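You operate a simulated robot arm through the tools that you are given. There is no shell and no other tool.

The job below is to be done with a simulated robot arm. You get a single attempt, and the scene is never put back.

## Task
Change the cloudy water: pump off, drain the trough, refill to between LOW and HIGH.
Fine: drain and fill valves closed at the end, no overflow. Where these are worked on the way, their far stop is far enough and under half their travel is too little: fill valve.
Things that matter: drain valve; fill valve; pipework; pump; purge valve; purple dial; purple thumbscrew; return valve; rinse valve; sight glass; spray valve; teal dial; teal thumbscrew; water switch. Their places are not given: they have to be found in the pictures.

It is judged by the outcome, as a careful person would: the job done as asked, and still so three seconds after it is handed in. It fails if anything else is knocked over, pushed out of place, dropped, spilled or broken.

## Robot
A 7-joint arm with a fingered hand, fixed in place. Base frame: the origin is at the foot of the arm, x ahead of it, y to its left, z up. Units: mm, rad, N and s.
With the tool pointing down near the work surface it reaches from about 100 to 640 mm from the base axis. Its first joint turns from -1.204 to 3.002 rad. Payload 3.4 kg.
Tool frame: the origin (TCP) lies between the finger pads and is the grasp point; the fingertips stand 39 mm ahead of it; z points along the fingers, y is the line along which they close. Largest opening 180 mm; the body of the gripper starts 111 mm behind the TCP. The gripper is a hand of 3 fingers: y runs from the thumb to the fingers, the wrist lies at [0, 0, -262] in the tool frame, and closing takes about 1.5 s.
Orientation is that of the tool frame in the base frame, as a unit quaternion [w, x, y, z]. With the fingers straight down and closing along the base's y, the tool's x points along the base's -x, its y along +y and its z along -z.

## Interface
- The arm moves only by the tool nudge_tool. Its argument "rows" is a list of rows, each an object of numbers (a shift or turn left out is 0, a gripper value left out holds the last): "x", "y", "z": the shift along the base's x, y, z in mm; "wx", "wy", "wz": the turn, a rotation vector about the base's x, y, z in rad. In form: [{"x": .., "y": .., "z": .., "wx": .., "wy": .., "wz": ..}, ...]. A call has 1 to 20 rows; each row is the pose to reach, as a shift and turn from the pose commanded when the call began. "grip" is the finger opening in mm, from 0 to 180, set as the call begins (left out, the last holds). Rows are played at 5 a second. More than 50 mm and 0.15 rad between two rows, or a gripper value outside its range, and nothing of the call is played. Where a pose cannot be reached the arm comes as near as it can. A force on the tool above 50 N (or 10 N above the force at the start of the call, whichever is more), or a blocked arm, ends the call early, and 0.2 s more pass. The fingers move at their own pace (about 72 mm/s each) and stop on an object; they squeeze with about 24 N. The grip force told is the motor's: it shows also when the fingers shut on nothing. Time passes only in rows, and 0.2 s behind the last, so rows that repeat a pose let the fingers close. It gives the time, the measured TCP pose, the force on the tool (base axes), the opening and the grip force at its end, in the units of the frame above (readings bear some noise), with the torque about the TCP (base axes, N m) and any sound that the robot's microphone picked up.
- Cameras (640 x 400 px; columns grow to the right, rows downward): "scene" is fixed at [49.8, 499.7, 1529.7]; the picture's right is [-0.81, -0.59, 0.00], its down [-0.27, 0.36, -0.89] and it looks along [0.53, -0.72, -0.45] (base axes); focal length 346 px, centre (320, 200). "wrist" rides on the gripper at [63, -36, -128] in the tool frame; the picture's right is [0.50, 0.87, 0.00], its down [-0.75, 0.44, -0.49] and it looks along [-0.43, 0.25, 0.87] (tool axes); focal length 226 px, centre (320, 200).
- capture(camera): a new picture of that camera. It takes no simulated time.
- raise_lower(by): slides the trunk up (or, below 0, down) by that many mm; the arm rides with it, the base frame stays. It gives what a move gives, with no picture.
- grasp_type(shape): the hand has 3 fingers and takes this shape, open, in about a second: jaw (thumb against the fingers, like two jaws); tri (thumb and two fingers); tip (a fingertip pinch); poke (one finger out to press); point (the index stretched); flat (the hand flat); cup (the hand cupped); fist (a fist). The gripper value then closes the fingers along that shape, each until it touches; the sizes above hold for jaw. It gives what a move gives, with no picture.
- point_at(camera, pixels): for up to 12 pixels [column, row] of the newest picture of that camera ("zoom" is the newest enlarged one), the place [x, y, z] in the base frame of the surface seen there, good to about 2 mm. It takes no simulated time.
- inspect(camera, box): a new picture of the part [left, top, right, bottom] of that camera's present view, enlarged. It takes no simulated time.
- finish_job(): hands the job in; it is judged then, once.

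Open the gripper and draw the arm clear of the work before you hand the job in, unless the task says otherwise.

The tools are called after "Request:" by a JSON object that holds its "api" and its "payload". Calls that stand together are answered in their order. nudge_tool: Moves the arm, as the interface text tells. Its arguments: {"type":"object","properties":{"rows":{"type":"array"},"grip":{"type":"number"}},"required":["rows"]} The other tools are called the same way: raise_lower (by) slides the trunk up or down; grasp_type (shape) gives the hand a shape; capture (camera) takes a picture; point_at (camera, pixels) gives the place of the surface under pixels of a picture; inspect (camera, box) takes an enlarged picture of a part of a camera's view; finish_job () hands the job in.

At the start:

```text
t: 0.0
eef_pos: [536.5, -96.8, 1313.2]
ee_rot: [0.0, 0.0, 1.0, 0.0]
ft_force: [-0.1, 0.7, -0.4]
wrist_torque: [-0.01, -0.02, -0.02]
grip_width: 179.8
gripper_force: 0.1
shape: jaw
trunk travel left (down, up): [-425.0, 117.0]
```

scene: 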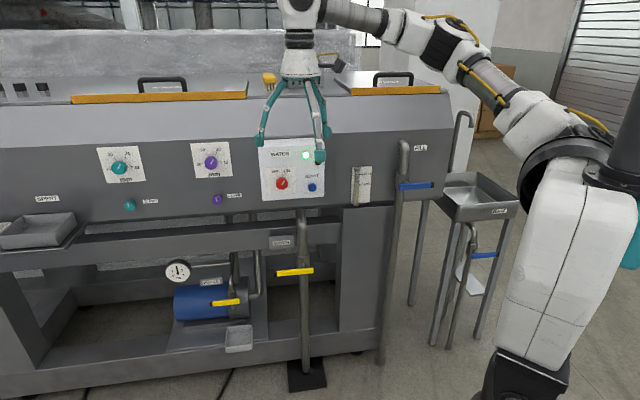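
wrist: 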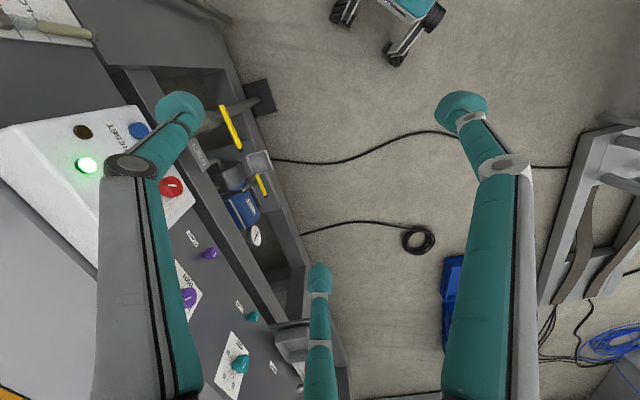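

The scene shows a WATER panel around (292,170), a yellow-handled valve at (295,271), a blue-handled valve labelled FILL at (415,186), and a sight glass near (361,185). I'll zoom in on these to read the labels.

Request:
{"api": "inspect", "payload": {"camera": "scene", "box": [240, 120, 400, 220]}}

Request:
{"api": "inspect", "payload": {"camera": "scene", "box": [140, 220, 340, 345]}}

Request:
{"api": "inspect", "payload": {"camera": "scene", "box": [340, 120, 540, 245]}}

Request:
{"api": "inspect", "payload": {"camera": "scene", "box": [0, 130, 240, 280]}}

```text
4.00 times, centred on (320, 170) of scene
```

zoom: 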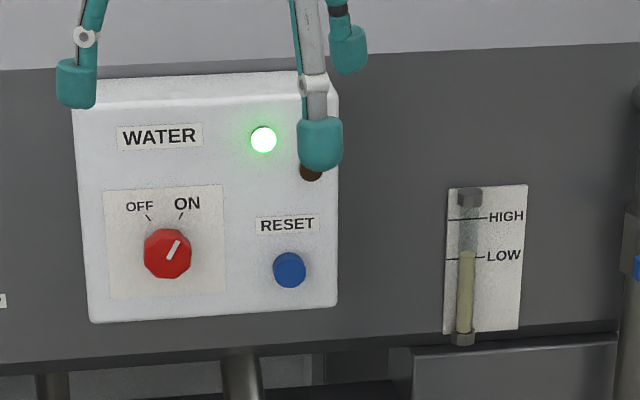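

```text
3.20 times, centred on (240, 282) of scene
```

zoom: 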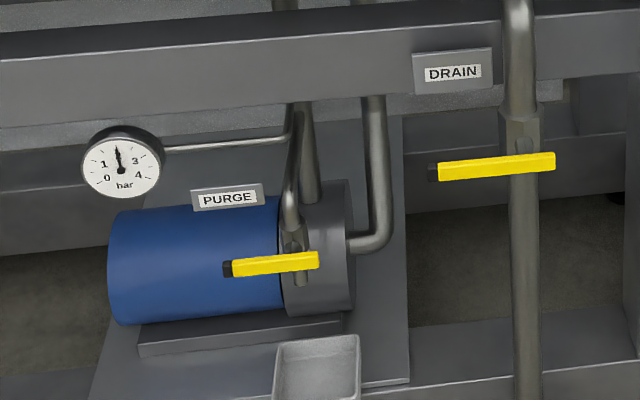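

```text
3.20 times, centred on (440, 182) of scene
```

zoom: 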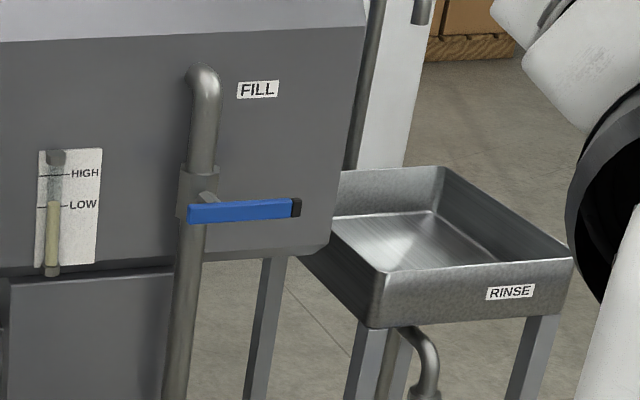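

```text
2.67 times, centred on (120, 205) of scene
```

zoom: 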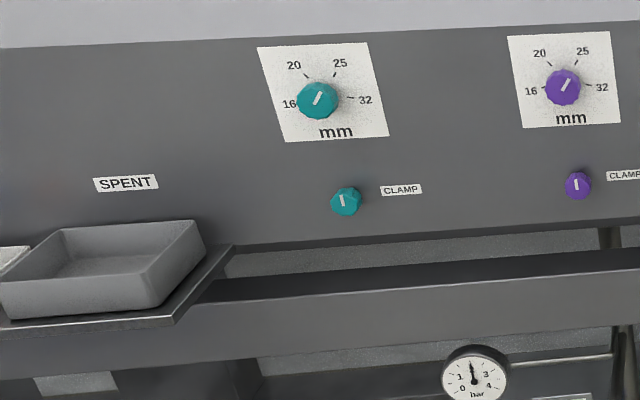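

Now I'll measure 3D positions from the scene picture: the switch, drain handle, fill handle, sight glass, panel and surrounding surfaces.

Request:
{"api": "capture", "payload": {"camera": "scene"}}

Request:
{"api": "point_at", "payload": {"camera": "scene", "pixels": [[282, 183], [270, 194], [312, 187], [306, 155], [262, 160], [280, 272], [295, 271], [311, 269], [402, 187], [415, 185], [432, 184], [403, 150]]}}

Request:
{"api": "point_at", "payload": {"camera": "scene", "pixels": [[360, 170], [357, 200], [420, 205], [340, 180], [304, 230], [306, 320], [390, 250], [305, 378], [282, 242], [330, 100], [460, 200], [440, 120]]}}

Request:
{"api": "inspect", "payload": {"camera": "scene", "box": [255, 155, 319, 195]}}

```text
taken
```

scene: 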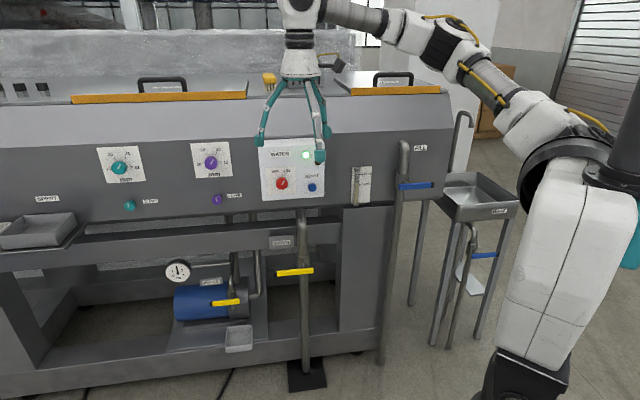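

```text
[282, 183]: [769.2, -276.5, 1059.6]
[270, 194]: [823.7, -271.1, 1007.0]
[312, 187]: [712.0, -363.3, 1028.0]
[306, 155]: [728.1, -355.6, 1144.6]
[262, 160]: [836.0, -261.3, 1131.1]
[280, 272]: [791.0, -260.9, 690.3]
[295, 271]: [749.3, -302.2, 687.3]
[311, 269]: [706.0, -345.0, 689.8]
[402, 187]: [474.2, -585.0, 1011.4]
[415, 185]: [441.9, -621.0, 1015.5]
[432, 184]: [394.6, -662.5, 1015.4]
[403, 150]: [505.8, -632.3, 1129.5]
```

```text
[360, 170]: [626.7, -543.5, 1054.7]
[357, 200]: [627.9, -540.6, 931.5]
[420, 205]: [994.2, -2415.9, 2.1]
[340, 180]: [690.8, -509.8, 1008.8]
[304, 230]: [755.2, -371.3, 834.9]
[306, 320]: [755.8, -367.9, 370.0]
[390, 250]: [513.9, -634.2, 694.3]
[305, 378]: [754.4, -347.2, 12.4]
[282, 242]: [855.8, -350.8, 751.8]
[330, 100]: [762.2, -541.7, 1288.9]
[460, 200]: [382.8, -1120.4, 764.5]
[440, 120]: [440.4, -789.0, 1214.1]
```

```text
10.00 times, centred on (287, 175) of scene
```

zoom: 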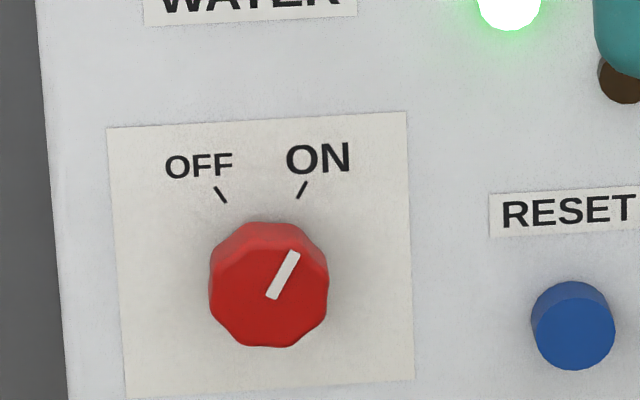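

The zoom of the panel is current, so I'll measure the knob face and panel surface in it to find the panel's normal and the knob's size.

Request:
{"api": "point_at", "payload": {"camera": "zoom", "pixels": [[268, 285], [215, 285], [325, 285], [268, 340], [268, 235], [140, 150], [390, 140], [140, 370], [395, 360], [90, 30], [450, 370], [572, 330]]}}

Request:
{"api": "inspect", "payload": {"camera": "scene", "box": [270, 230, 350, 280]}}

```text
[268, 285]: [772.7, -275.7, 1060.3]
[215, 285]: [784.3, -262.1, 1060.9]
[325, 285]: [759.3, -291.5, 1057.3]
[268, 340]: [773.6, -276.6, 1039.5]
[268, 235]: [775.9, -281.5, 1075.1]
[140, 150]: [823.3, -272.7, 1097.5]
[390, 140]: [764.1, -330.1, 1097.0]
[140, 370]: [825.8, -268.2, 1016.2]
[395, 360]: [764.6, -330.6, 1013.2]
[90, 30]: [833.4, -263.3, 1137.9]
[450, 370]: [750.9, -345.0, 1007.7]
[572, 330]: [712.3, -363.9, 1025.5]
```

```text
8.00 times, centred on (310, 255) of scene
```

zoom: 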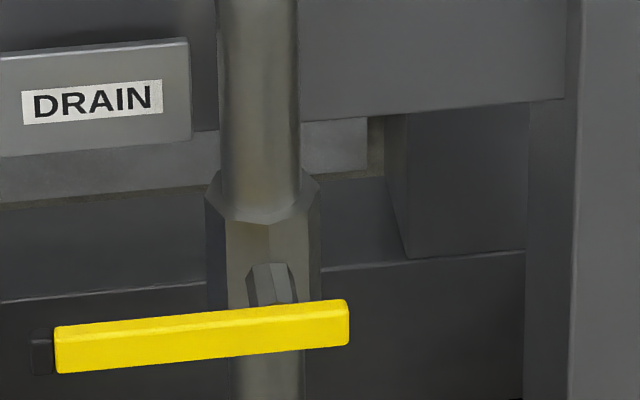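

The panel is vertical, facing (-0.71, 0.71), with the knob about 40 mm across at (771,-276,1058). Next I'll measure the drain lever and pivot in the newest zoom, plus the arm's shoulder height.

Request:
{"api": "point_at", "payload": {"camera": "zoom", "pixels": [[40, 355], [60, 350], [200, 335], [340, 320], [270, 285], [270, 250], [260, 150], [200, 315], [200, 350], [262, 380], [500, 200], [600, 300]]}}

Request:
{"api": "point_at", "payload": {"camera": "scene", "pixels": [[570, 140], [540, 180], [520, 120], [470, 70], [450, 40], [370, 20], [300, 60], [615, 130], [560, 300], [530, 390]]}}

Request:
{"api": "inspect", "payload": {"camera": "scene", "box": [380, 160, 444, 200]}}

```text
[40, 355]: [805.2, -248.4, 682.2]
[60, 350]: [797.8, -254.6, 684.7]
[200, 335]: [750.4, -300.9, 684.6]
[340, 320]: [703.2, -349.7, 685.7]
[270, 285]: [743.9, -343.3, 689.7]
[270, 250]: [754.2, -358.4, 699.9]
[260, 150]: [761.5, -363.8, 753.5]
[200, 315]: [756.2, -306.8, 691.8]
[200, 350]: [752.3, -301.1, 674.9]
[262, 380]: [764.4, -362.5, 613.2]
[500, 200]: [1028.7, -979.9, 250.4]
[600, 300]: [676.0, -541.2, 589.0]
```

```text
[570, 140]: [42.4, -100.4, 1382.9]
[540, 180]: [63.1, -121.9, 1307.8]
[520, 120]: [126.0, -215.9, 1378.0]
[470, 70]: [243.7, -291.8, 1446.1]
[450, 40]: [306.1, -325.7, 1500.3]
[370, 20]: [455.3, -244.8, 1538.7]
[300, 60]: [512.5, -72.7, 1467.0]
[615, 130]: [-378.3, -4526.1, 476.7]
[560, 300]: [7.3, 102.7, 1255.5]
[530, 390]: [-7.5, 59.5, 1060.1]
```

```text
10.00 times, centred on (412, 180) of scene
```

zoom: 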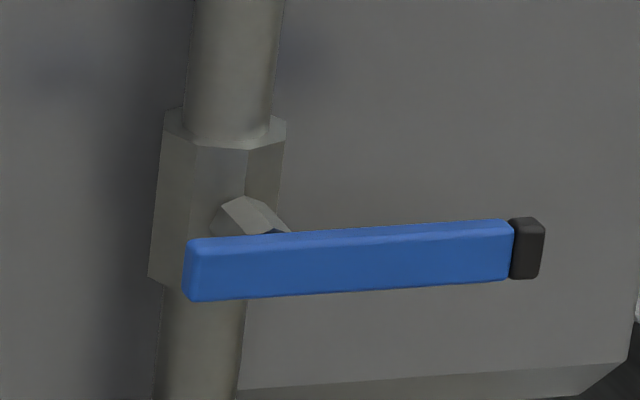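

Drain lever: pivot about u≈281 along the face with the long end to the left, z≈684. Now I'll measure the fill lever in the newest zoom: ends at (185,270) and (540,250), stem at (250,215).

Request:
{"api": "point_at", "payload": {"camera": "zoom", "pixels": [[190, 270], [350, 262], [500, 250], [528, 250], [250, 215], [220, 170], [235, 60], [350, 240], [350, 286], [200, 350], [500, 120], [100, 200]]}}

Request:
{"api": "inspect", "payload": {"camera": "scene", "box": [340, 155, 404, 215]}}

Request:
{"api": "inspect", "payload": {"camera": "scene", "box": [420, 90, 540, 360]}}

```text
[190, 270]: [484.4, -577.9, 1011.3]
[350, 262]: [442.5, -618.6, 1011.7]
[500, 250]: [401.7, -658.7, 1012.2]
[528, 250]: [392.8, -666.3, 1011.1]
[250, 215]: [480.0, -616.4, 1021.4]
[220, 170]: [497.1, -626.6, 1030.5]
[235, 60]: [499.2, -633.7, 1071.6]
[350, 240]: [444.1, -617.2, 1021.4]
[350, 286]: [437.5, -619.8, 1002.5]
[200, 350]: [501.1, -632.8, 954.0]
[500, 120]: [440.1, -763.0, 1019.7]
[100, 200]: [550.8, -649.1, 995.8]
```

```text
6.67 times, centred on (372, 185) of scene
```

zoom: 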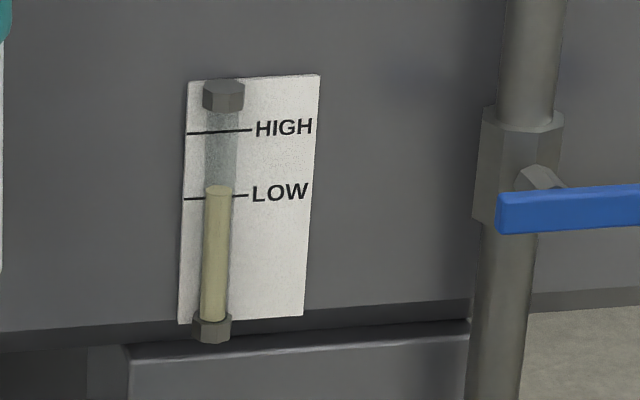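

```text
1.48 times, centred on (480, 225) of scene
```

zoom: 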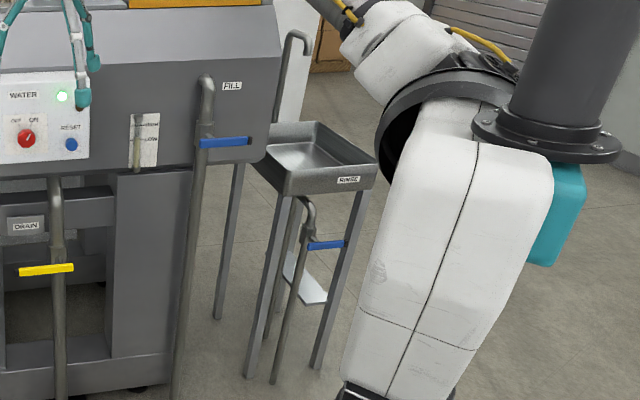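

The fill lever pivots at about (490,-626) with its long end to the right. The liquid in the sight glass sits right at LOW. I'll start by lowering the trunk 250 mm; the space under the hand is clear. That brings the hand to panel height.

Request:
{"api": "raise_lower", "payload": {"by": -250}}

```text
t: 2.6
eef_pos: [532.7, -94.4, 1064.7]
ee_rot: [0.002, 0.0, 1.0, -0.001]
ft_force: [0.5, -0.4, 0.0]
wrist_torque: [0.01, -0.01, -0.03]
grip_width: 180.0
gripper_force: 0.0
shape: jaw
trunk travel left (down, up): [-175.0, 367.0]
```

The TCP is now at (533,-94,1065), level with the panel. I'll tilt the tool from down to horizontal, facing the panel, while moving it forward and keeping about 130 mm clear of the panel.

Request:
{"api": "nudge_tool", "payload": {"rows": [{"x": 12, "y": -7, "wx": -0.101, "wy": -0.101}, {"x": 24, "y": -14, "wx": -0.202, "wy": -0.202}, {"x": 36, "y": -21, "wx": -0.303, "wy": -0.303}, {"x": 48, "y": -28, "wx": -0.404, "wy": -0.404}, {"x": 60, "y": -35, "wx": -0.505, "wy": -0.505}, {"x": 72, "y": -42, "wx": -0.606, "wy": -0.606}, {"x": 84, "y": -49, "wx": -0.707, "wy": -0.707}, {"x": 96, "y": -56, "wx": -0.808, "wy": -0.808}, {"x": 108, "y": -63, "wx": -0.909, "wy": -0.909}, {"x": 120, "y": -70, "wx": -1.01, "wy": -1.01}, {"x": 130, "y": -76, "wx": -1.111, "wy": -1.111}, {"x": 130, "y": -76, "wx": -1.111, "wy": -1.111}]}}

```text
t: 5.2
eef_pos: [664.6, -169.4, 1064.8]
ee_rot: [0.501, 0.001, 0.705, -0.502]
ft_force: [0.3, -0.3, 0.1]
wrist_torque: [0.03, -0.03, -0.03]
grip_width: 179.7
gripper_force: 0.1
shape: jaw
trunk travel left (down, up): [-175.0, 367.0]
```

The tool now points horizontally at the panel. I'll take both pictures to see the finger layout relative to the knob.

Request:
{"api": "capture", "payload": {"camera": "wrist"}}

Request:
{"api": "capture", "payload": {"camera": "scene"}}

```text
taken
```

wrist: 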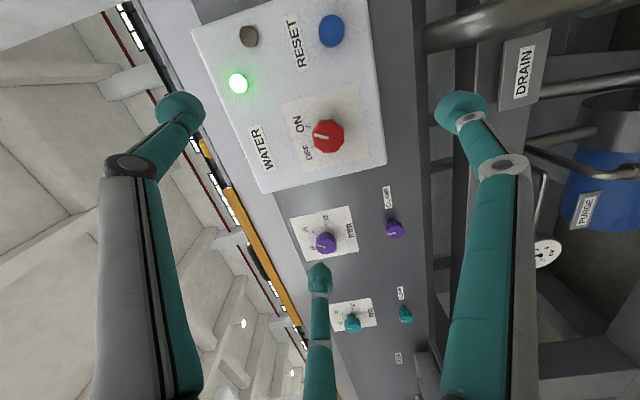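

```text
taken
```

scene: 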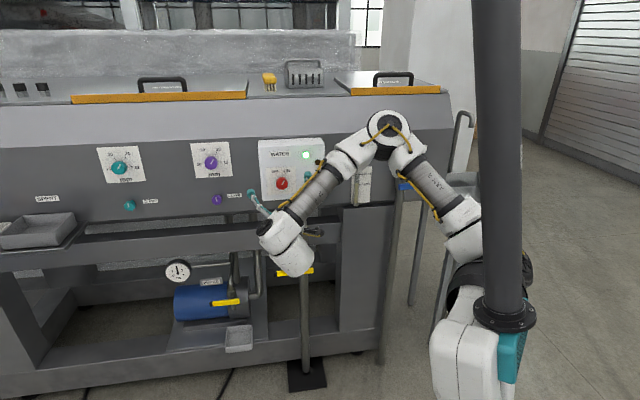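

The wrist picture shows the knob at (328,137) inside the triangle of the three fingers, which are spread 120° apart. I'll narrow the opening to 90 mm to stay clear of the lamp and RESET button, advance 70 mm along the approach, drop to knob height, and look again.

Request:
{"api": "nudge_tool", "payload": {"rows": [{"z": -4}, {"x": 12, "y": -12, "z": -7}, {"x": 25, "y": -25, "z": -7}, {"x": 38, "y": -38, "z": -7}, {"x": 50, "y": -50, "z": -7}, {"x": 50, "y": -50, "z": -7}], "grip": 90}}

Request:
{"api": "capture", "payload": {"camera": "wrist"}}

Request:
{"api": "capture", "payload": {"camera": "scene"}}

```text
t: 6.6
eef_pos: [712.8, -218.2, 1057.6]
ee_rot: [0.501, 0.001, 0.706, -0.501]
ft_force: [-0.3, 0.2, -0.8]
wrist_torque: [0.02, 0.01, -0.04]
grip_width: 90.5
gripper_force: 0.0
shape: jaw
trunk travel left (down, up): [-175.0, 367.0]
```

```text
taken
```

wrist: 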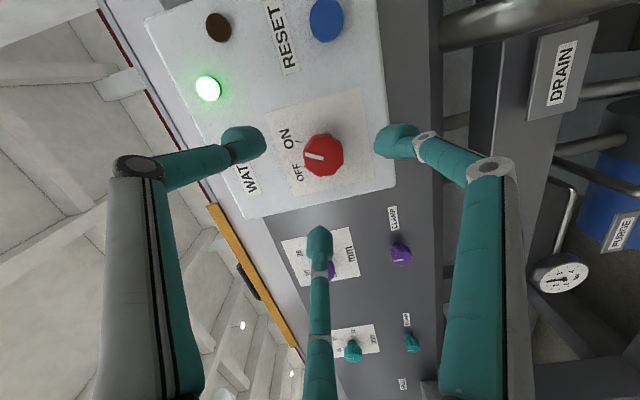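

```text
taken
```

scene: 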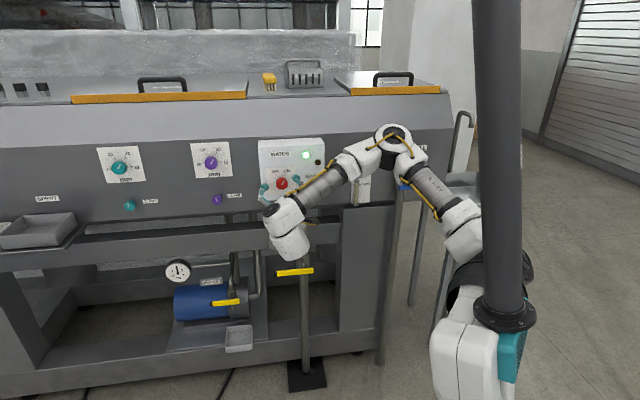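

The knob is centred between the fingertips at (323,155). Before going deeper I'll check how far the elbow at (392,140) is from the machine face.

Request:
{"api": "point_at", "payload": {"camera": "scene", "pixels": [[392, 130], [390, 160], [365, 155], [410, 165], [430, 190], [325, 185], [283, 184], [265, 192]]}}

Request:
{"api": "nudge_tool", "payload": {"rows": [{"x": 12, "y": -12}, {"x": 24, "y": -24}, {"x": 36, "y": -36}, {"x": 42, "y": -42}, {"x": 48, "y": -48}, {"x": 48, "y": -48}]}}

Request:
{"api": "inspect", "payload": {"camera": "scene", "box": [240, 140, 340, 215]}}

Request:
{"api": "capture", "payload": {"camera": "wrist"}}

```text
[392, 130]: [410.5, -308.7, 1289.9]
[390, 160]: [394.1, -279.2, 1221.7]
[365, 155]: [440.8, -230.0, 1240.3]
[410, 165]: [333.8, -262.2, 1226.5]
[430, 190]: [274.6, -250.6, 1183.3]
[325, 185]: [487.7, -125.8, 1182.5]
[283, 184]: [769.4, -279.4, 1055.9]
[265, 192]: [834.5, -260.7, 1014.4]
```

```text
t: 8.0
eef_pos: [761.1, -266.2, 1056.7]
ee_rot: [0.5, 0.001, 0.706, -0.501]
ft_force: [-1.5, 0.5, 0.2]
wrist_torque: [0.03, -0.01, 0.03]
grip_width: 90.4
gripper_force: 0.1
shape: jaw
trunk travel left (down, up): [-175.0, 367.0]
```

```text
5.33 times, centred on (290, 178) of scene
```

zoom: 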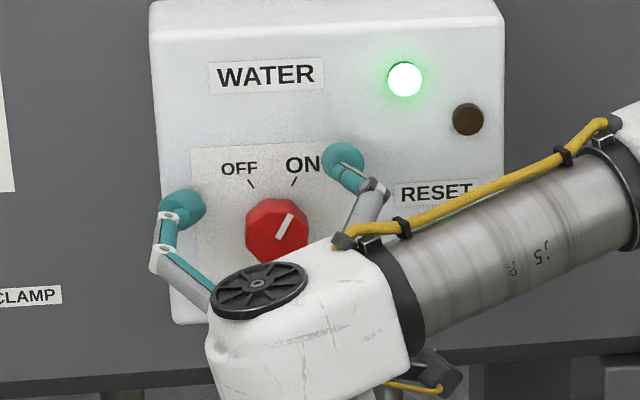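

```text
taken
```

wrist: 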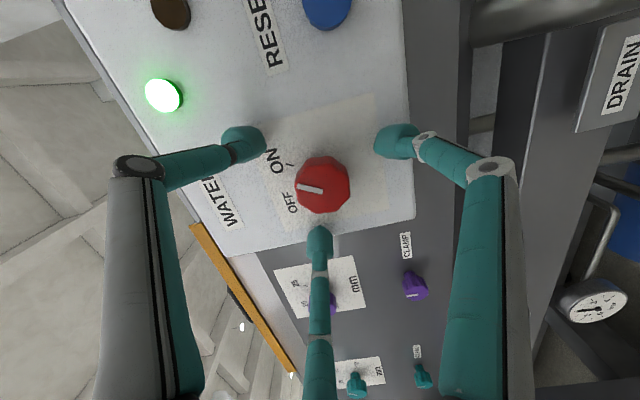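

The fingertips are around the knob, about 8 mm from the panel, with no contact force. I'll close the fingers onto the knob in place.

Request:
{"api": "nudge_tool", "payload": {"rows": [{"z": 0}, {"z": 0}, {"z": 0}, {"z": 0}, {"z": 0}, {"z": 0}, {"z": 0}], "grip": 20}}

Request:
{"api": "capture", "payload": {"camera": "wrist"}}

Request:
{"api": "inspect", "payload": {"camera": "scene", "box": [240, 140, 340, 215]}}

```text
t: 9.6
eef_pos: [761.5, -269.3, 1055.1]
ee_rot: [0.5, 0.001, 0.706, -0.501]
ft_force: [12.9, -10.1, 5.4]
wrist_torque: [-0.22, -0.1, 0.04]
grip_width: 28.4
gripper_force: 23.1
shape: jaw
trunk travel left (down, up): [-175.0, 367.0]
```

```text
taken
```

wrist: 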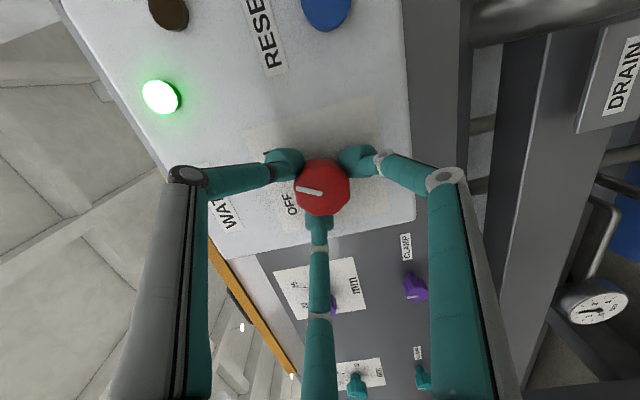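

```text
5.33 times, centred on (290, 178) of scene
```

zoom: 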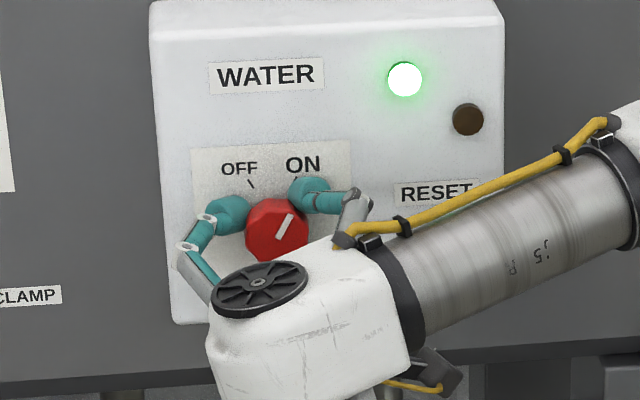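

All three fingers hold the knob, at 28 mm opening and 23 N. I'll turn it counter-clockwise as seen from the front, from ON toward OFF, in small steps, and stop at half to check.

Request:
{"api": "nudge_tool", "payload": {"rows": [{"wx": -0.085, "wy": 0.085}, {"wx": -0.17, "wy": 0.17}, {"wx": -0.255, "wy": 0.255}, {"wx": -0.34, "wy": 0.34}, {"wx": -0.425, "wy": 0.425}]}}

Request:
{"api": "inspect", "payload": {"camera": "scene", "box": [240, 140, 340, 215]}}

Request:
{"api": "capture", "payload": {"camera": "wrist"}}

```text
t: 10.8
eef_pos: [761.8, -269.2, 1056.0]
ee_rot: [0.33, -0.21, 0.675, -0.626]
ft_force: [16.8, -15.0, 5.8]
wrist_torque: [-0.17, -0.2, 0.04]
grip_width: 27.8
gripper_force: 24.1
shape: jaw
trunk travel left (down, up): [-175.0, 367.0]
```

```text
5.33 times, centred on (290, 178) of scene
```

zoom: 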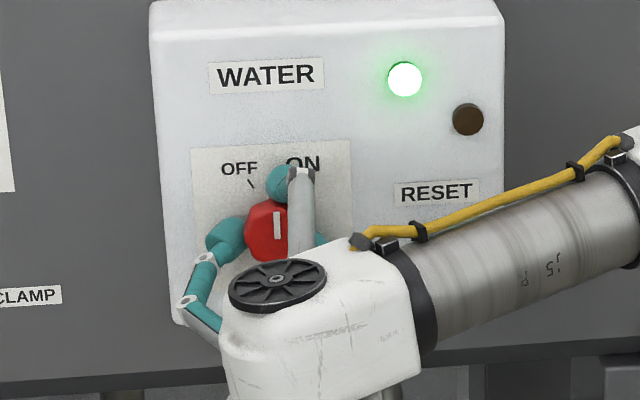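

```text
taken
```

wrist: 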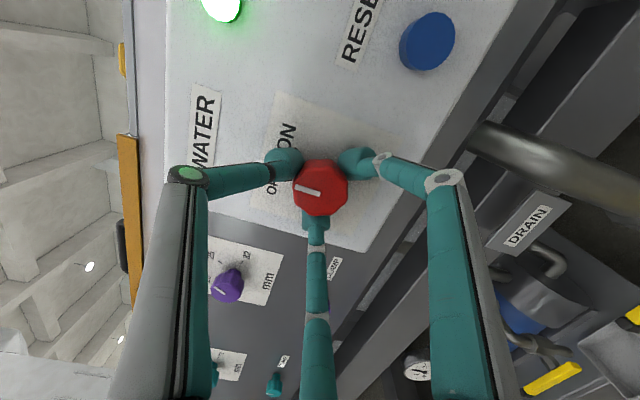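

The knob turns with the hand and the pointer is now vertical in the zoom, at (278,225). I'll continue another ~0.5 rad to OFF.

Request:
{"api": "nudge_tool", "payload": {"rows": [{"wx": -0.08, "wy": 0.08}, {"wx": -0.16, "wy": 0.16}, {"wx": -0.24, "wy": 0.24}, {"wx": -0.32, "wy": 0.32}, {"wx": -0.37, "wy": 0.37}]}}

Request:
{"api": "inspect", "payload": {"camera": "scene", "box": [240, 140, 340, 215]}}

Request:
{"api": "capture", "payload": {"camera": "wrist"}}

```text
t: 12.0
eef_pos: [761.5, -269.3, 1056.1]
ee_rot: [-0.157, 0.379, -0.597, 0.689]
ft_force: [19.8, -12.0, 6.1]
wrist_torque: [-0.23, -0.28, 0.11]
grip_width: 27.9
gripper_force: 24.0
shape: jaw
trunk travel left (down, up): [-175.0, 367.0]
```

```text
5.33 times, centred on (290, 178) of scene
```

zoom: 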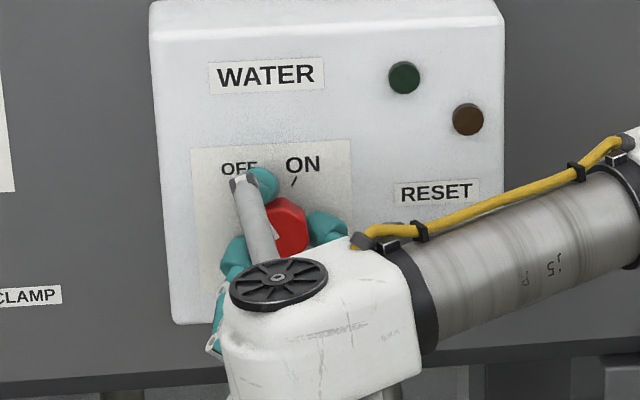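

```text
taken
```

wrist: 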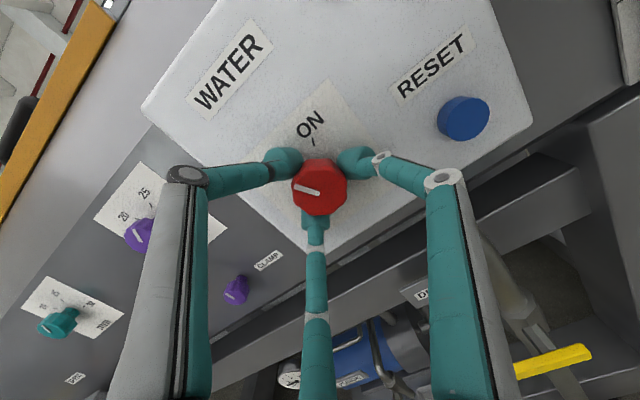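

The green lamp at (404,77) in the zoom is now dark, so the pump is off. I'll open only to 60 mm, because one finger points toward RESET, and then back straight off the panel.

Request:
{"api": "nudge_tool", "payload": {"rows": [{"z": 0}, {"z": 0}, {"z": 0}, {"x": -10, "y": 10}, {"x": -25, "y": 25}, {"x": -45, "y": 45}, {"x": -70, "y": 70}, {"x": -95, "y": 95}, {"x": -115, "y": 115}], "grip": 60}}

Request:
{"api": "capture", "payload": {"camera": "scene"}}

Request:
{"api": "inspect", "payload": {"camera": "scene", "box": [240, 140, 340, 215]}}

Request:
{"api": "inspect", "payload": {"camera": "scene", "box": [140, 220, 340, 345]}}

```text
t: 14.0
eef_pos: [649.7, -151.5, 1057.8]
ee_rot: [-0.159, 0.376, -0.597, 0.69]
ft_force: [-0.3, 0.3, -0.1]
wrist_torque: [0.0, 0.05, 0.02]
grip_width: 59.9
gripper_force: 0.1
shape: jaw
trunk travel left (down, up): [-175.0, 367.0]
```

```text
taken
```

scene: 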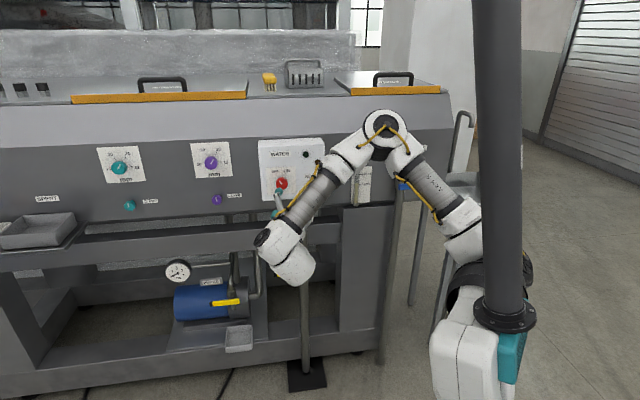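

```text
5.33 times, centred on (290, 178) of scene
```

zoom: 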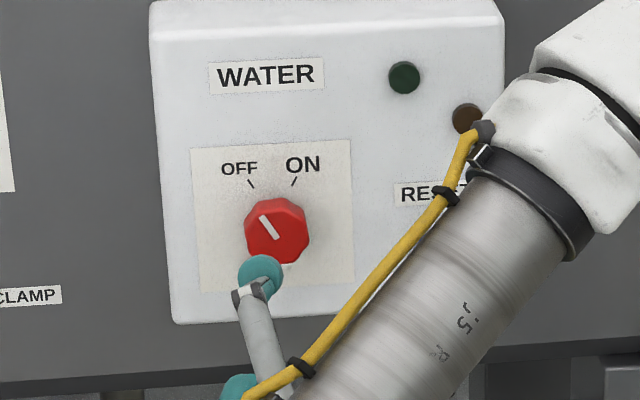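

```text
3.20 times, centred on (240, 282) of scene
```

zoom: 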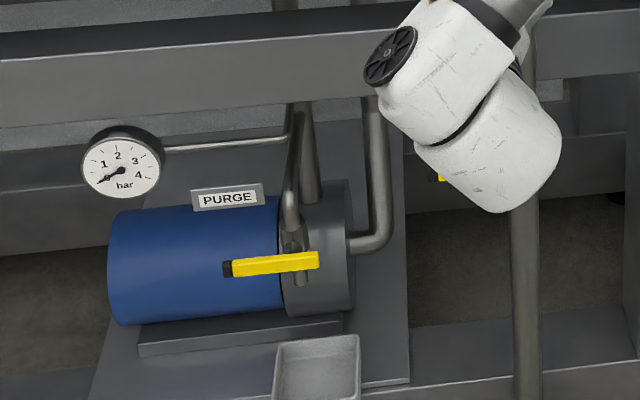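

Pump off is confirmed: the pointer is at OFF, the lamp is dark and the gauge is at 0. Next is the drain lever at z≈684, so I'll lower the trunk its remaining 175 mm with the hand standing off from the machine.

Request:
{"api": "raise_lower", "payload": {"by": -175}}

Request:
{"api": "capture", "payload": {"camera": "wrist"}}

Request:
{"api": "capture", "payload": {"camera": "scene"}}

```text
t: 15.9
eef_pos: [659.2, -152.8, 855.2]
ee_rot: [-0.142, 0.397, -0.601, 0.679]
ft_force: [0.9, 0.9, -0.2]
wrist_torque: [0.02, 0.03, 0.01]
grip_width: 59.5
gripper_force: 0.0
shape: jaw
trunk travel left (down, up): [0.0, 542.0]
```

```text
taken
```

wrist: 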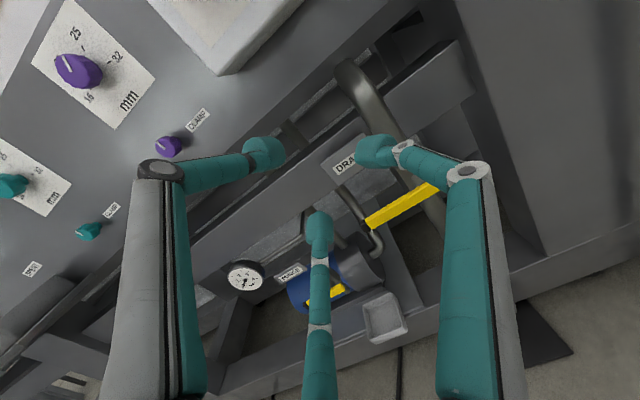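

```text
taken
```

scene: 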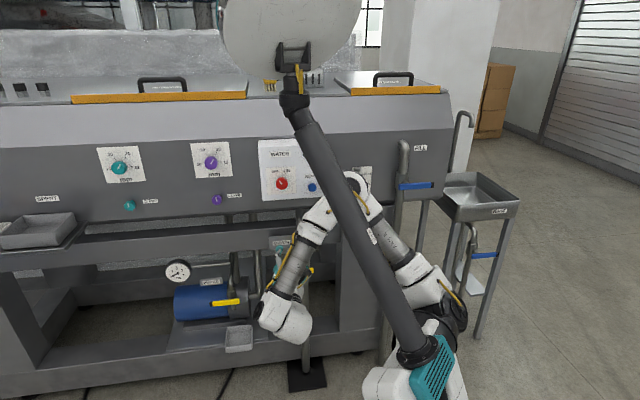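

The reading is slightly off from the expected pose, so I'll hold still for a moment to get a settled one.

Request:
{"api": "nudge_tool", "payload": {"rows": [{"z": 0}, {"z": 0}, {"z": 0}]}}

```text
t: 16.7
eef_pos: [658.5, -152.9, 854.0]
ee_rot: [-0.14, 0.398, -0.602, 0.678]
ft_force: [-0.9, 0.3, 0.1]
wrist_torque: [0.01, 0.01, 0.0]
grip_width: 59.4
gripper_force: 0.1
shape: jaw
trunk travel left (down, up): [0.0, 542.0]
```

Settled at (658,-153,854), tilted about 2.4° down. I'll close the fingers into a single pusher, level the tool, and move to a standoff above and in front of the drain lever's long end (lever along-face u≈366).

Request:
{"api": "nudge_tool", "payload": {"rows": [{"x": 15, "y": -12, "z": -28, "wx": -0.01, "wy": -0.01}, {"x": 30, "y": -24, "z": -57, "wx": -0.02, "wy": -0.02}, {"x": 45, "y": -36, "z": -85, "wx": -0.03, "wy": -0.03}, {"x": 60, "y": -48, "z": -105, "wx": -0.03, "wy": -0.03}, {"x": 60, "y": -48, "z": -105, "wx": -0.03, "wy": -0.03}, {"x": 60, "y": -48, "z": -105, "wx": -0.03, "wy": -0.03}], "grip": 0}}

Request:
{"api": "capture", "payload": {"camera": "wrist"}}

Request:
{"api": "capture", "payload": {"camera": "scene"}}

```text
t: 18.1
eef_pos: [717.9, -199.6, 749.8]
ee_rot: [-0.144, 0.389, -0.589, 0.694]
ft_force: [0.1, 0.4, -0.1]
wrist_torque: [0.0, -0.03, 0.0]
grip_width: 0.0
gripper_force: 24.2
shape: jaw
trunk travel left (down, up): [0.0, 542.0]
```

```text
taken
```

wrist: 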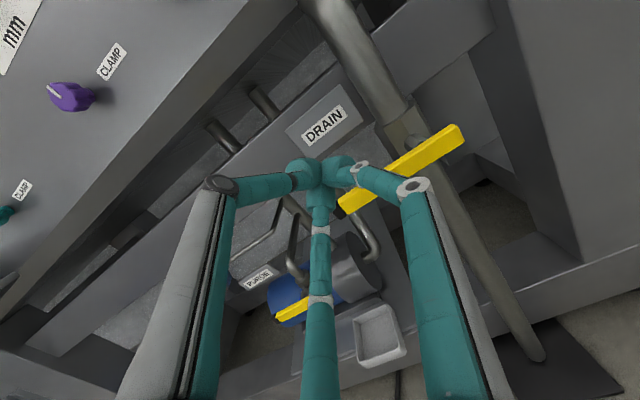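

```text
taken
```

scene: 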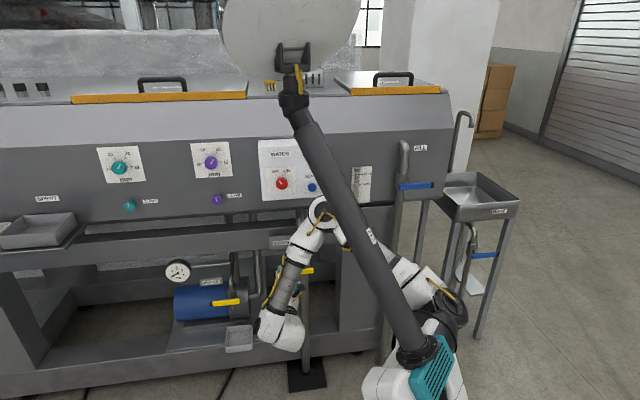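

The closed fingers fan outward behind the tips, which makes a poor pusher near the lever at (400,165). I'll back off 60 mm and try the single-finger "poke" shape.

Request:
{"api": "nudge_tool", "payload": {"rows": [{"x": -20, "y": 20}, {"x": -42, "y": 42}, {"x": -42, "y": 42}]}}

Request:
{"api": "grasp_type", "payload": {"shape": "poke"}}

Request:
{"api": "capture", "payload": {"camera": "wrist"}}

Request:
{"api": "inspect", "payload": {"camera": "scene", "box": [220, 180, 380, 360]}}

```text
t: 18.9
eef_pos: [676.0, -158.4, 748.7]
ee_rot: [-0.143, 0.389, -0.59, 0.693]
ft_force: [-0.7, 0.0, 0.7]
wrist_torque: [0.01, -0.02, 0.0]
grip_width: 0.2
gripper_force: 24.3
shape: jaw
trunk travel left (down, up): [0.0, 542.0]
```

```text
t: 19.8
eef_pos: [677.3, -158.2, 749.2]
ee_rot: [-0.143, 0.389, -0.589, 0.693]
ft_force: [-0.5, -0.8, -0.3]
wrist_torque: [-0.03, -0.01, 0.0]
grip_width: 0.0
gripper_force: 0.0
shape: poke
trunk travel left (down, up): [0.0, 542.0]
```

```text
taken
```

wrist: 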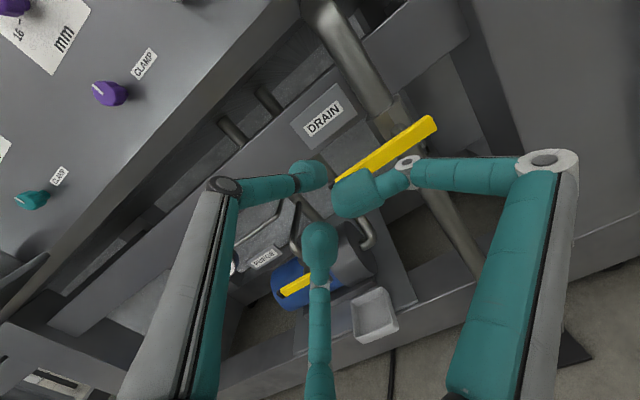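

```text
2.22 times, centred on (300, 270) of scene
```

zoom: 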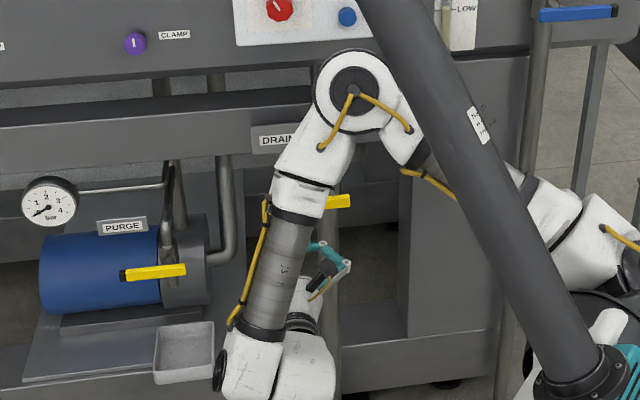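

The "poke" shape has moved the fingers differently. I'll measure where each fingertip lies using the wrist picture.

Request:
{"api": "point_at", "payload": {"camera": "wrist", "pixels": [[310, 172], [355, 190], [320, 245], [222, 187], [548, 160], [410, 165], [320, 300], [385, 150], [425, 128], [345, 178], [290, 182], [470, 175]]}}

```text
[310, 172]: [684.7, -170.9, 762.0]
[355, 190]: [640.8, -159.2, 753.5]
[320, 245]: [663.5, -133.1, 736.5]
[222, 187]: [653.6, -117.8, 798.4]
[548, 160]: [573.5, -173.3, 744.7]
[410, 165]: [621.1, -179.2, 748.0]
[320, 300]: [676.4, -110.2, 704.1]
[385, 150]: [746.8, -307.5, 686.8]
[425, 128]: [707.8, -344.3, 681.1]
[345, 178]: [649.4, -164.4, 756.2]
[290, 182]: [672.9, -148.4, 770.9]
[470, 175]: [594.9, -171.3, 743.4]
```

In "poke" the thumb tip leads by only about 40 mm. I'll try "point" (index stretched), which should give a longer straight finger for pushing the lever.

Request:
{"api": "grasp_type", "payload": {"shape": "point"}}

Request:
{"api": "capture", "payload": {"camera": "wrist"}}

Request:
{"api": "inspect", "payload": {"camera": "scene", "box": [220, 180, 380, 360]}}

```text
t: 20.7
eef_pos: [677.3, -157.7, 749.5]
ee_rot: [-0.143, 0.39, -0.589, 0.694]
ft_force: [0.2, -0.3, -0.7]
wrist_torque: [0.02, 0.0, -0.01]
grip_width: 0.0
gripper_force: 0.0
shape: point
trunk travel left (down, up): [0.0, 542.0]
```

```text
taken
```

wrist: 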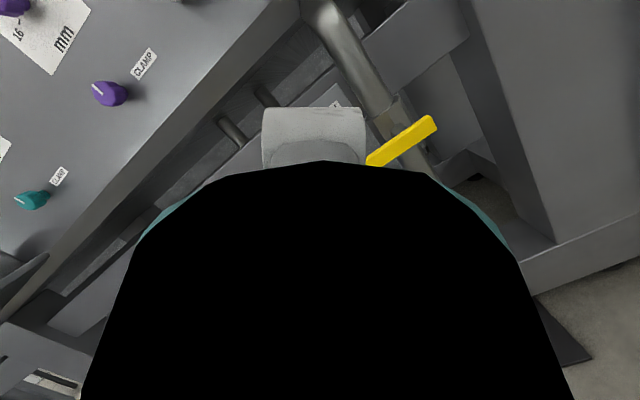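

```text
2.22 times, centred on (300, 270) of scene
```

zoom: 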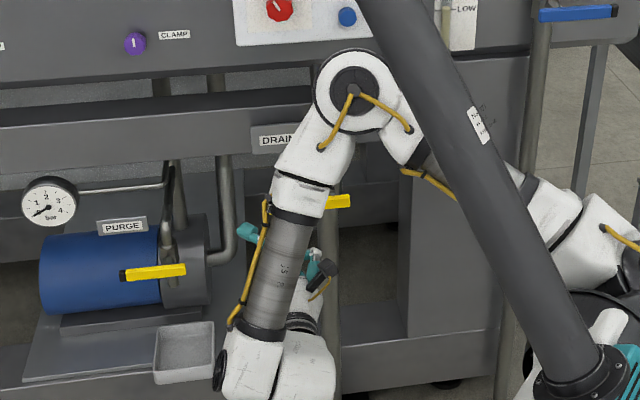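

"Point" folds a finger over the wrist camera and blinds it. I'll go back to jaw, fully open, where the fingers are nearly straight and well apart, so one finger can act as a pusher with no wrist rotation.

Request:
{"api": "grasp_type", "payload": {"shape": "jaw"}}

Request:
{"api": "nudge_tool", "payload": {"rows": [{"z": 0}, {"z": 0}, {"z": 0}, {"z": 0}, {"z": 0}, {"z": 0}], "grip": 180}}

Request:
{"api": "capture", "payload": {"camera": "wrist"}}

Request:
{"api": "capture", "payload": {"camera": "scene"}}

```text
t: 21.6
eef_pos: [676.2, -158.6, 749.9]
ee_rot: [-0.143, 0.39, -0.588, 0.694]
ft_force: [-0.5, 0.2, 0.1]
wrist_torque: [-0.03, -0.03, 0.01]
grip_width: 180.0
gripper_force: 0.1
shape: jaw
trunk travel left (down, up): [0.0, 542.0]
```

```text
t: 23.0
eef_pos: [677.0, -157.9, 749.3]
ee_rot: [-0.144, 0.389, -0.589, 0.693]
ft_force: [0.6, -0.6, 0.6]
wrist_torque: [-0.01, -0.01, 0.0]
grip_width: 180.0
gripper_force: 0.1
shape: jaw
trunk travel left (down, up): [0.0, 542.0]
```

```text
taken
```

wrist: 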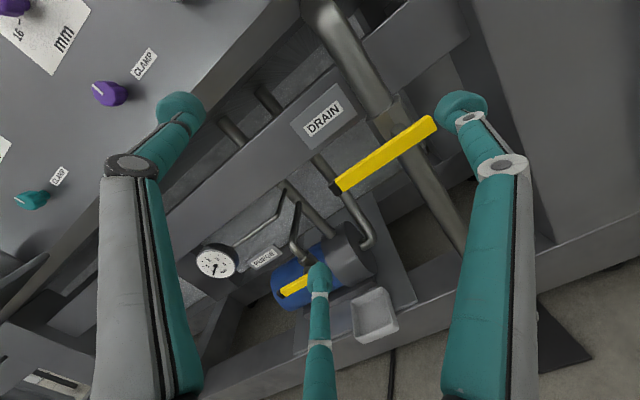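

```text
taken
```

scene: 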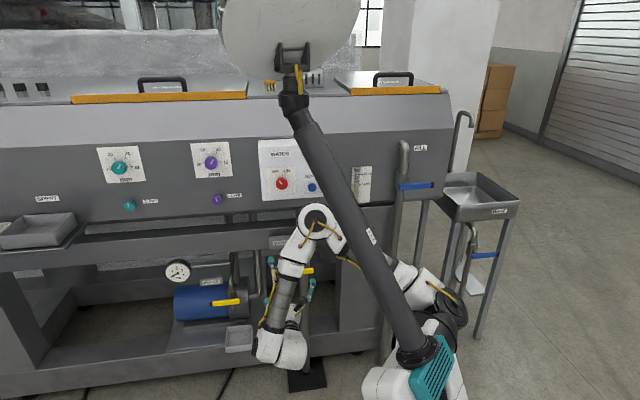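

Now the lever lies across the gap between the fingers, from (335,190) to (432,125). I'll measure the three fingertips and knuckles in 3D.

Request:
{"api": "point_at", "payload": {"camera": "wrist", "pixels": [[180, 105], [130, 167], [455, 105], [502, 168], [318, 270], [320, 345], [338, 187], [430, 127], [385, 155], [176, 97], [468, 97], [318, 262]]}}

```text
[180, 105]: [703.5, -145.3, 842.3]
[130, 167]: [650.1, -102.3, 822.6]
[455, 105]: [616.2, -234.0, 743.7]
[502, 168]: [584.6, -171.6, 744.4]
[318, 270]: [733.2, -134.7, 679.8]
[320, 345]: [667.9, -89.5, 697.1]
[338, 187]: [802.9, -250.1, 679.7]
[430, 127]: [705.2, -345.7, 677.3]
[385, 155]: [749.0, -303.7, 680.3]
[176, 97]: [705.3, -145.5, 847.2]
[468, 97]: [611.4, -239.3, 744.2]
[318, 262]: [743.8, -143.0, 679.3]
```

Finger B, at (318,262), is a straight slender finger 91 mm out from the tool axis at lower left, which makes a good pusher. Before moving in I'll check the depth of the beams and skirt near where the other fingers will go.

Request:
{"api": "point_at", "payload": {"camera": "scene", "pixels": [[240, 232], [240, 245], [200, 240], [345, 235], [370, 230], [282, 242], [230, 205], [350, 195], [260, 215], [306, 208], [280, 225], [330, 195]]}}

Request:
{"api": "inspect", "payload": {"camera": "scene", "box": [340, 155, 404, 215]}}

```text
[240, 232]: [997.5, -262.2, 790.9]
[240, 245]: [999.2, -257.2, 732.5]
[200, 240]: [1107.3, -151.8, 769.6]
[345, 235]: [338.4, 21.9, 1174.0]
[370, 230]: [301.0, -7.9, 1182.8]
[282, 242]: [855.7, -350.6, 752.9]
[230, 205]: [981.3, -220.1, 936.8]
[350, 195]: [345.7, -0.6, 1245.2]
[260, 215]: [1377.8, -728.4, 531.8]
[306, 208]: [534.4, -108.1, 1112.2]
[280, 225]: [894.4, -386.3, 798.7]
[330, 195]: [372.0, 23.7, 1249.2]
```

```text
6.67 times, centred on (372, 185) of scene
```

zoom: 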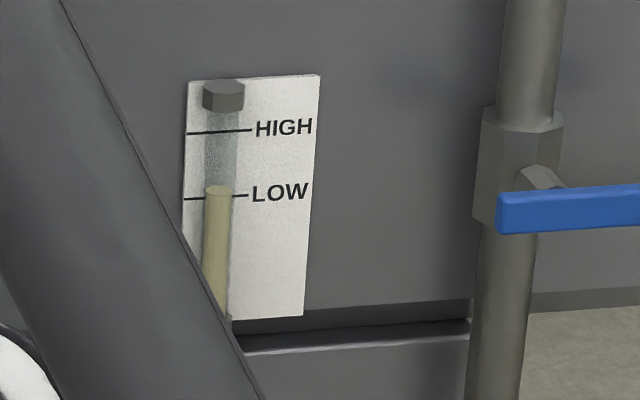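

Everything behind the lever is at depth ≥ 796, so nothing obstructs. I'll move so finger B sits about 12 mm above the lever's long end with its tip just past the lever's depth.

Request:
{"api": "nudge_tool", "payload": {"rows": [{"x": -23, "y": -23, "z": 20}, {"x": -45, "y": -45, "z": 39}, {"x": -20, "y": -70, "z": 39}, {"x": 5, "y": -95, "z": 39}, {"x": 30, "y": -120, "z": 39}, {"x": 45, "y": -135, "z": 39}, {"x": 53, "y": -143, "z": 39}, {"x": 53, "y": -143, "z": 39}]}}

Request:
{"api": "capture", "payload": {"camera": "wrist"}}

Request:
{"api": "inspect", "payload": {"camera": "scene", "box": [220, 180, 380, 280]}}

```text
t: 24.8
eef_pos: [730.5, -302.4, 789.8]
ee_rot: [-0.144, 0.39, -0.588, 0.694]
ft_force: [-0.3, 0.2, 0.4]
wrist_torque: [-0.01, -0.01, 0.0]
grip_width: 179.5
gripper_force: 0.2
shape: jaw
trunk travel left (down, up): [0.0, 542.0]
```

```text
taken
```

wrist: 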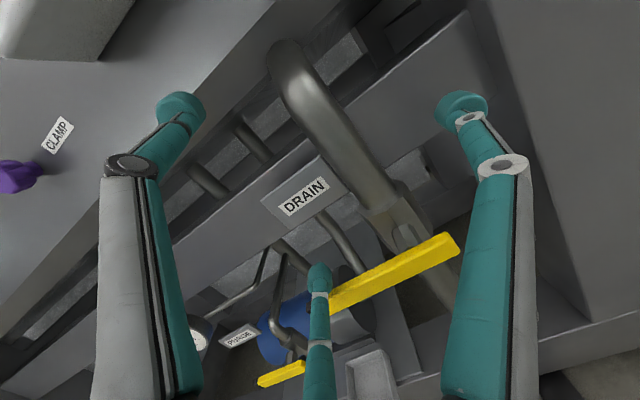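

```text
4.00 times, centred on (300, 230) of scene
```

zoom: 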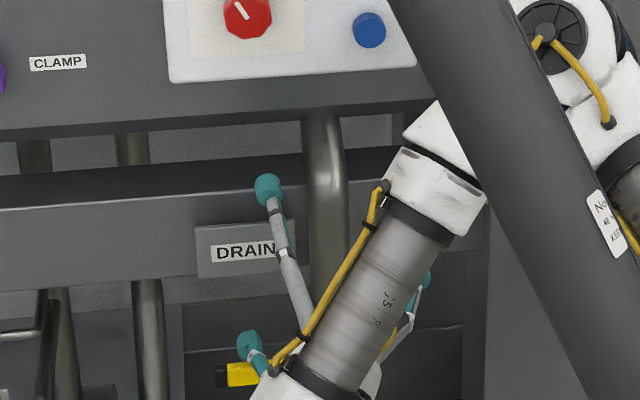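

Finger B's tip now appears beside the lever, at (318,275) in the wrist view. I'll measure both to verify the clearance before pushing.

Request:
{"api": "point_at", "payload": {"camera": "wrist", "pixels": [[318, 268], [318, 285], [335, 292], [345, 290], [400, 268], [450, 245], [318, 345], [340, 305], [400, 282], [302, 300]]}}

Request:
{"api": "inspect", "payload": {"camera": "wrist", "box": [260, 210, 480, 370]}}

Request:
{"api": "inspect", "payload": {"camera": "scene", "box": [265, 250, 329, 290]}}

```text
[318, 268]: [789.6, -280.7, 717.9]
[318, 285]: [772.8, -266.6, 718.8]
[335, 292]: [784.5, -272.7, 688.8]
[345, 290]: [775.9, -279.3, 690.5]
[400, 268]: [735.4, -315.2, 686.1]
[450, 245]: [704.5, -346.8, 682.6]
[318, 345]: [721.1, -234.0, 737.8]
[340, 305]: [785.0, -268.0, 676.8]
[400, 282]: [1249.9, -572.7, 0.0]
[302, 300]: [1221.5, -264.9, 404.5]
```

```text
2.50 times, centred on (370, 290) of wrist
```

zoom: 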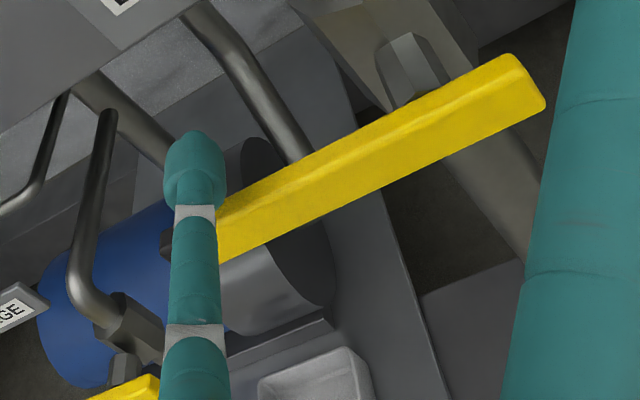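

```text
10.00 times, centred on (297, 270) of scene
```

zoom: 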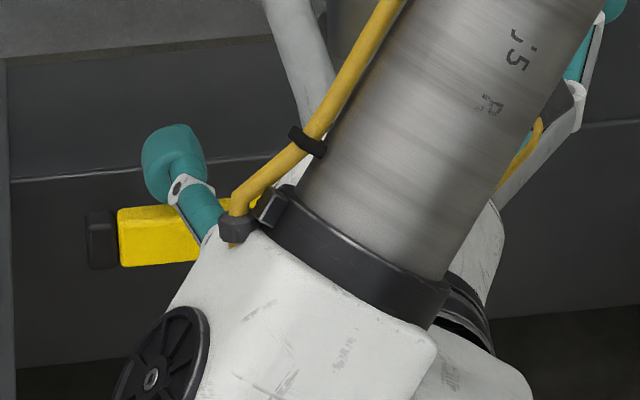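

Finger B sits at u≈360, z≈710 and the lever top is at z≈691, so it is about 10 mm above the lever. I'll push down gently by 22 mm and read the force.

Request:
{"api": "nudge_tool", "payload": {"rows": [{"z": -6}, {"z": -12}, {"z": -17}, {"z": -22}]}}

Request:
{"api": "inspect", "payload": {"camera": "wrist", "box": [260, 210, 480, 370]}}

```text
t: 25.8
eef_pos: [728.5, -301.4, 768.1]
ee_rot: [-0.144, 0.39, -0.589, 0.693]
ft_force: [0.5, -0.1, 1.5]
wrist_torque: [0.05, -0.15, 0.03]
grip_width: 179.7
gripper_force: 0.1
shape: jaw
trunk travel left (down, up): [0.0, 542.0]
```

```text
2.50 times, centred on (370, 290) of wrist
```

zoom: 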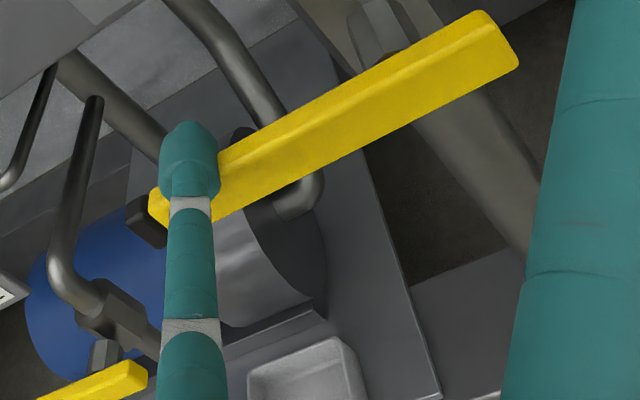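

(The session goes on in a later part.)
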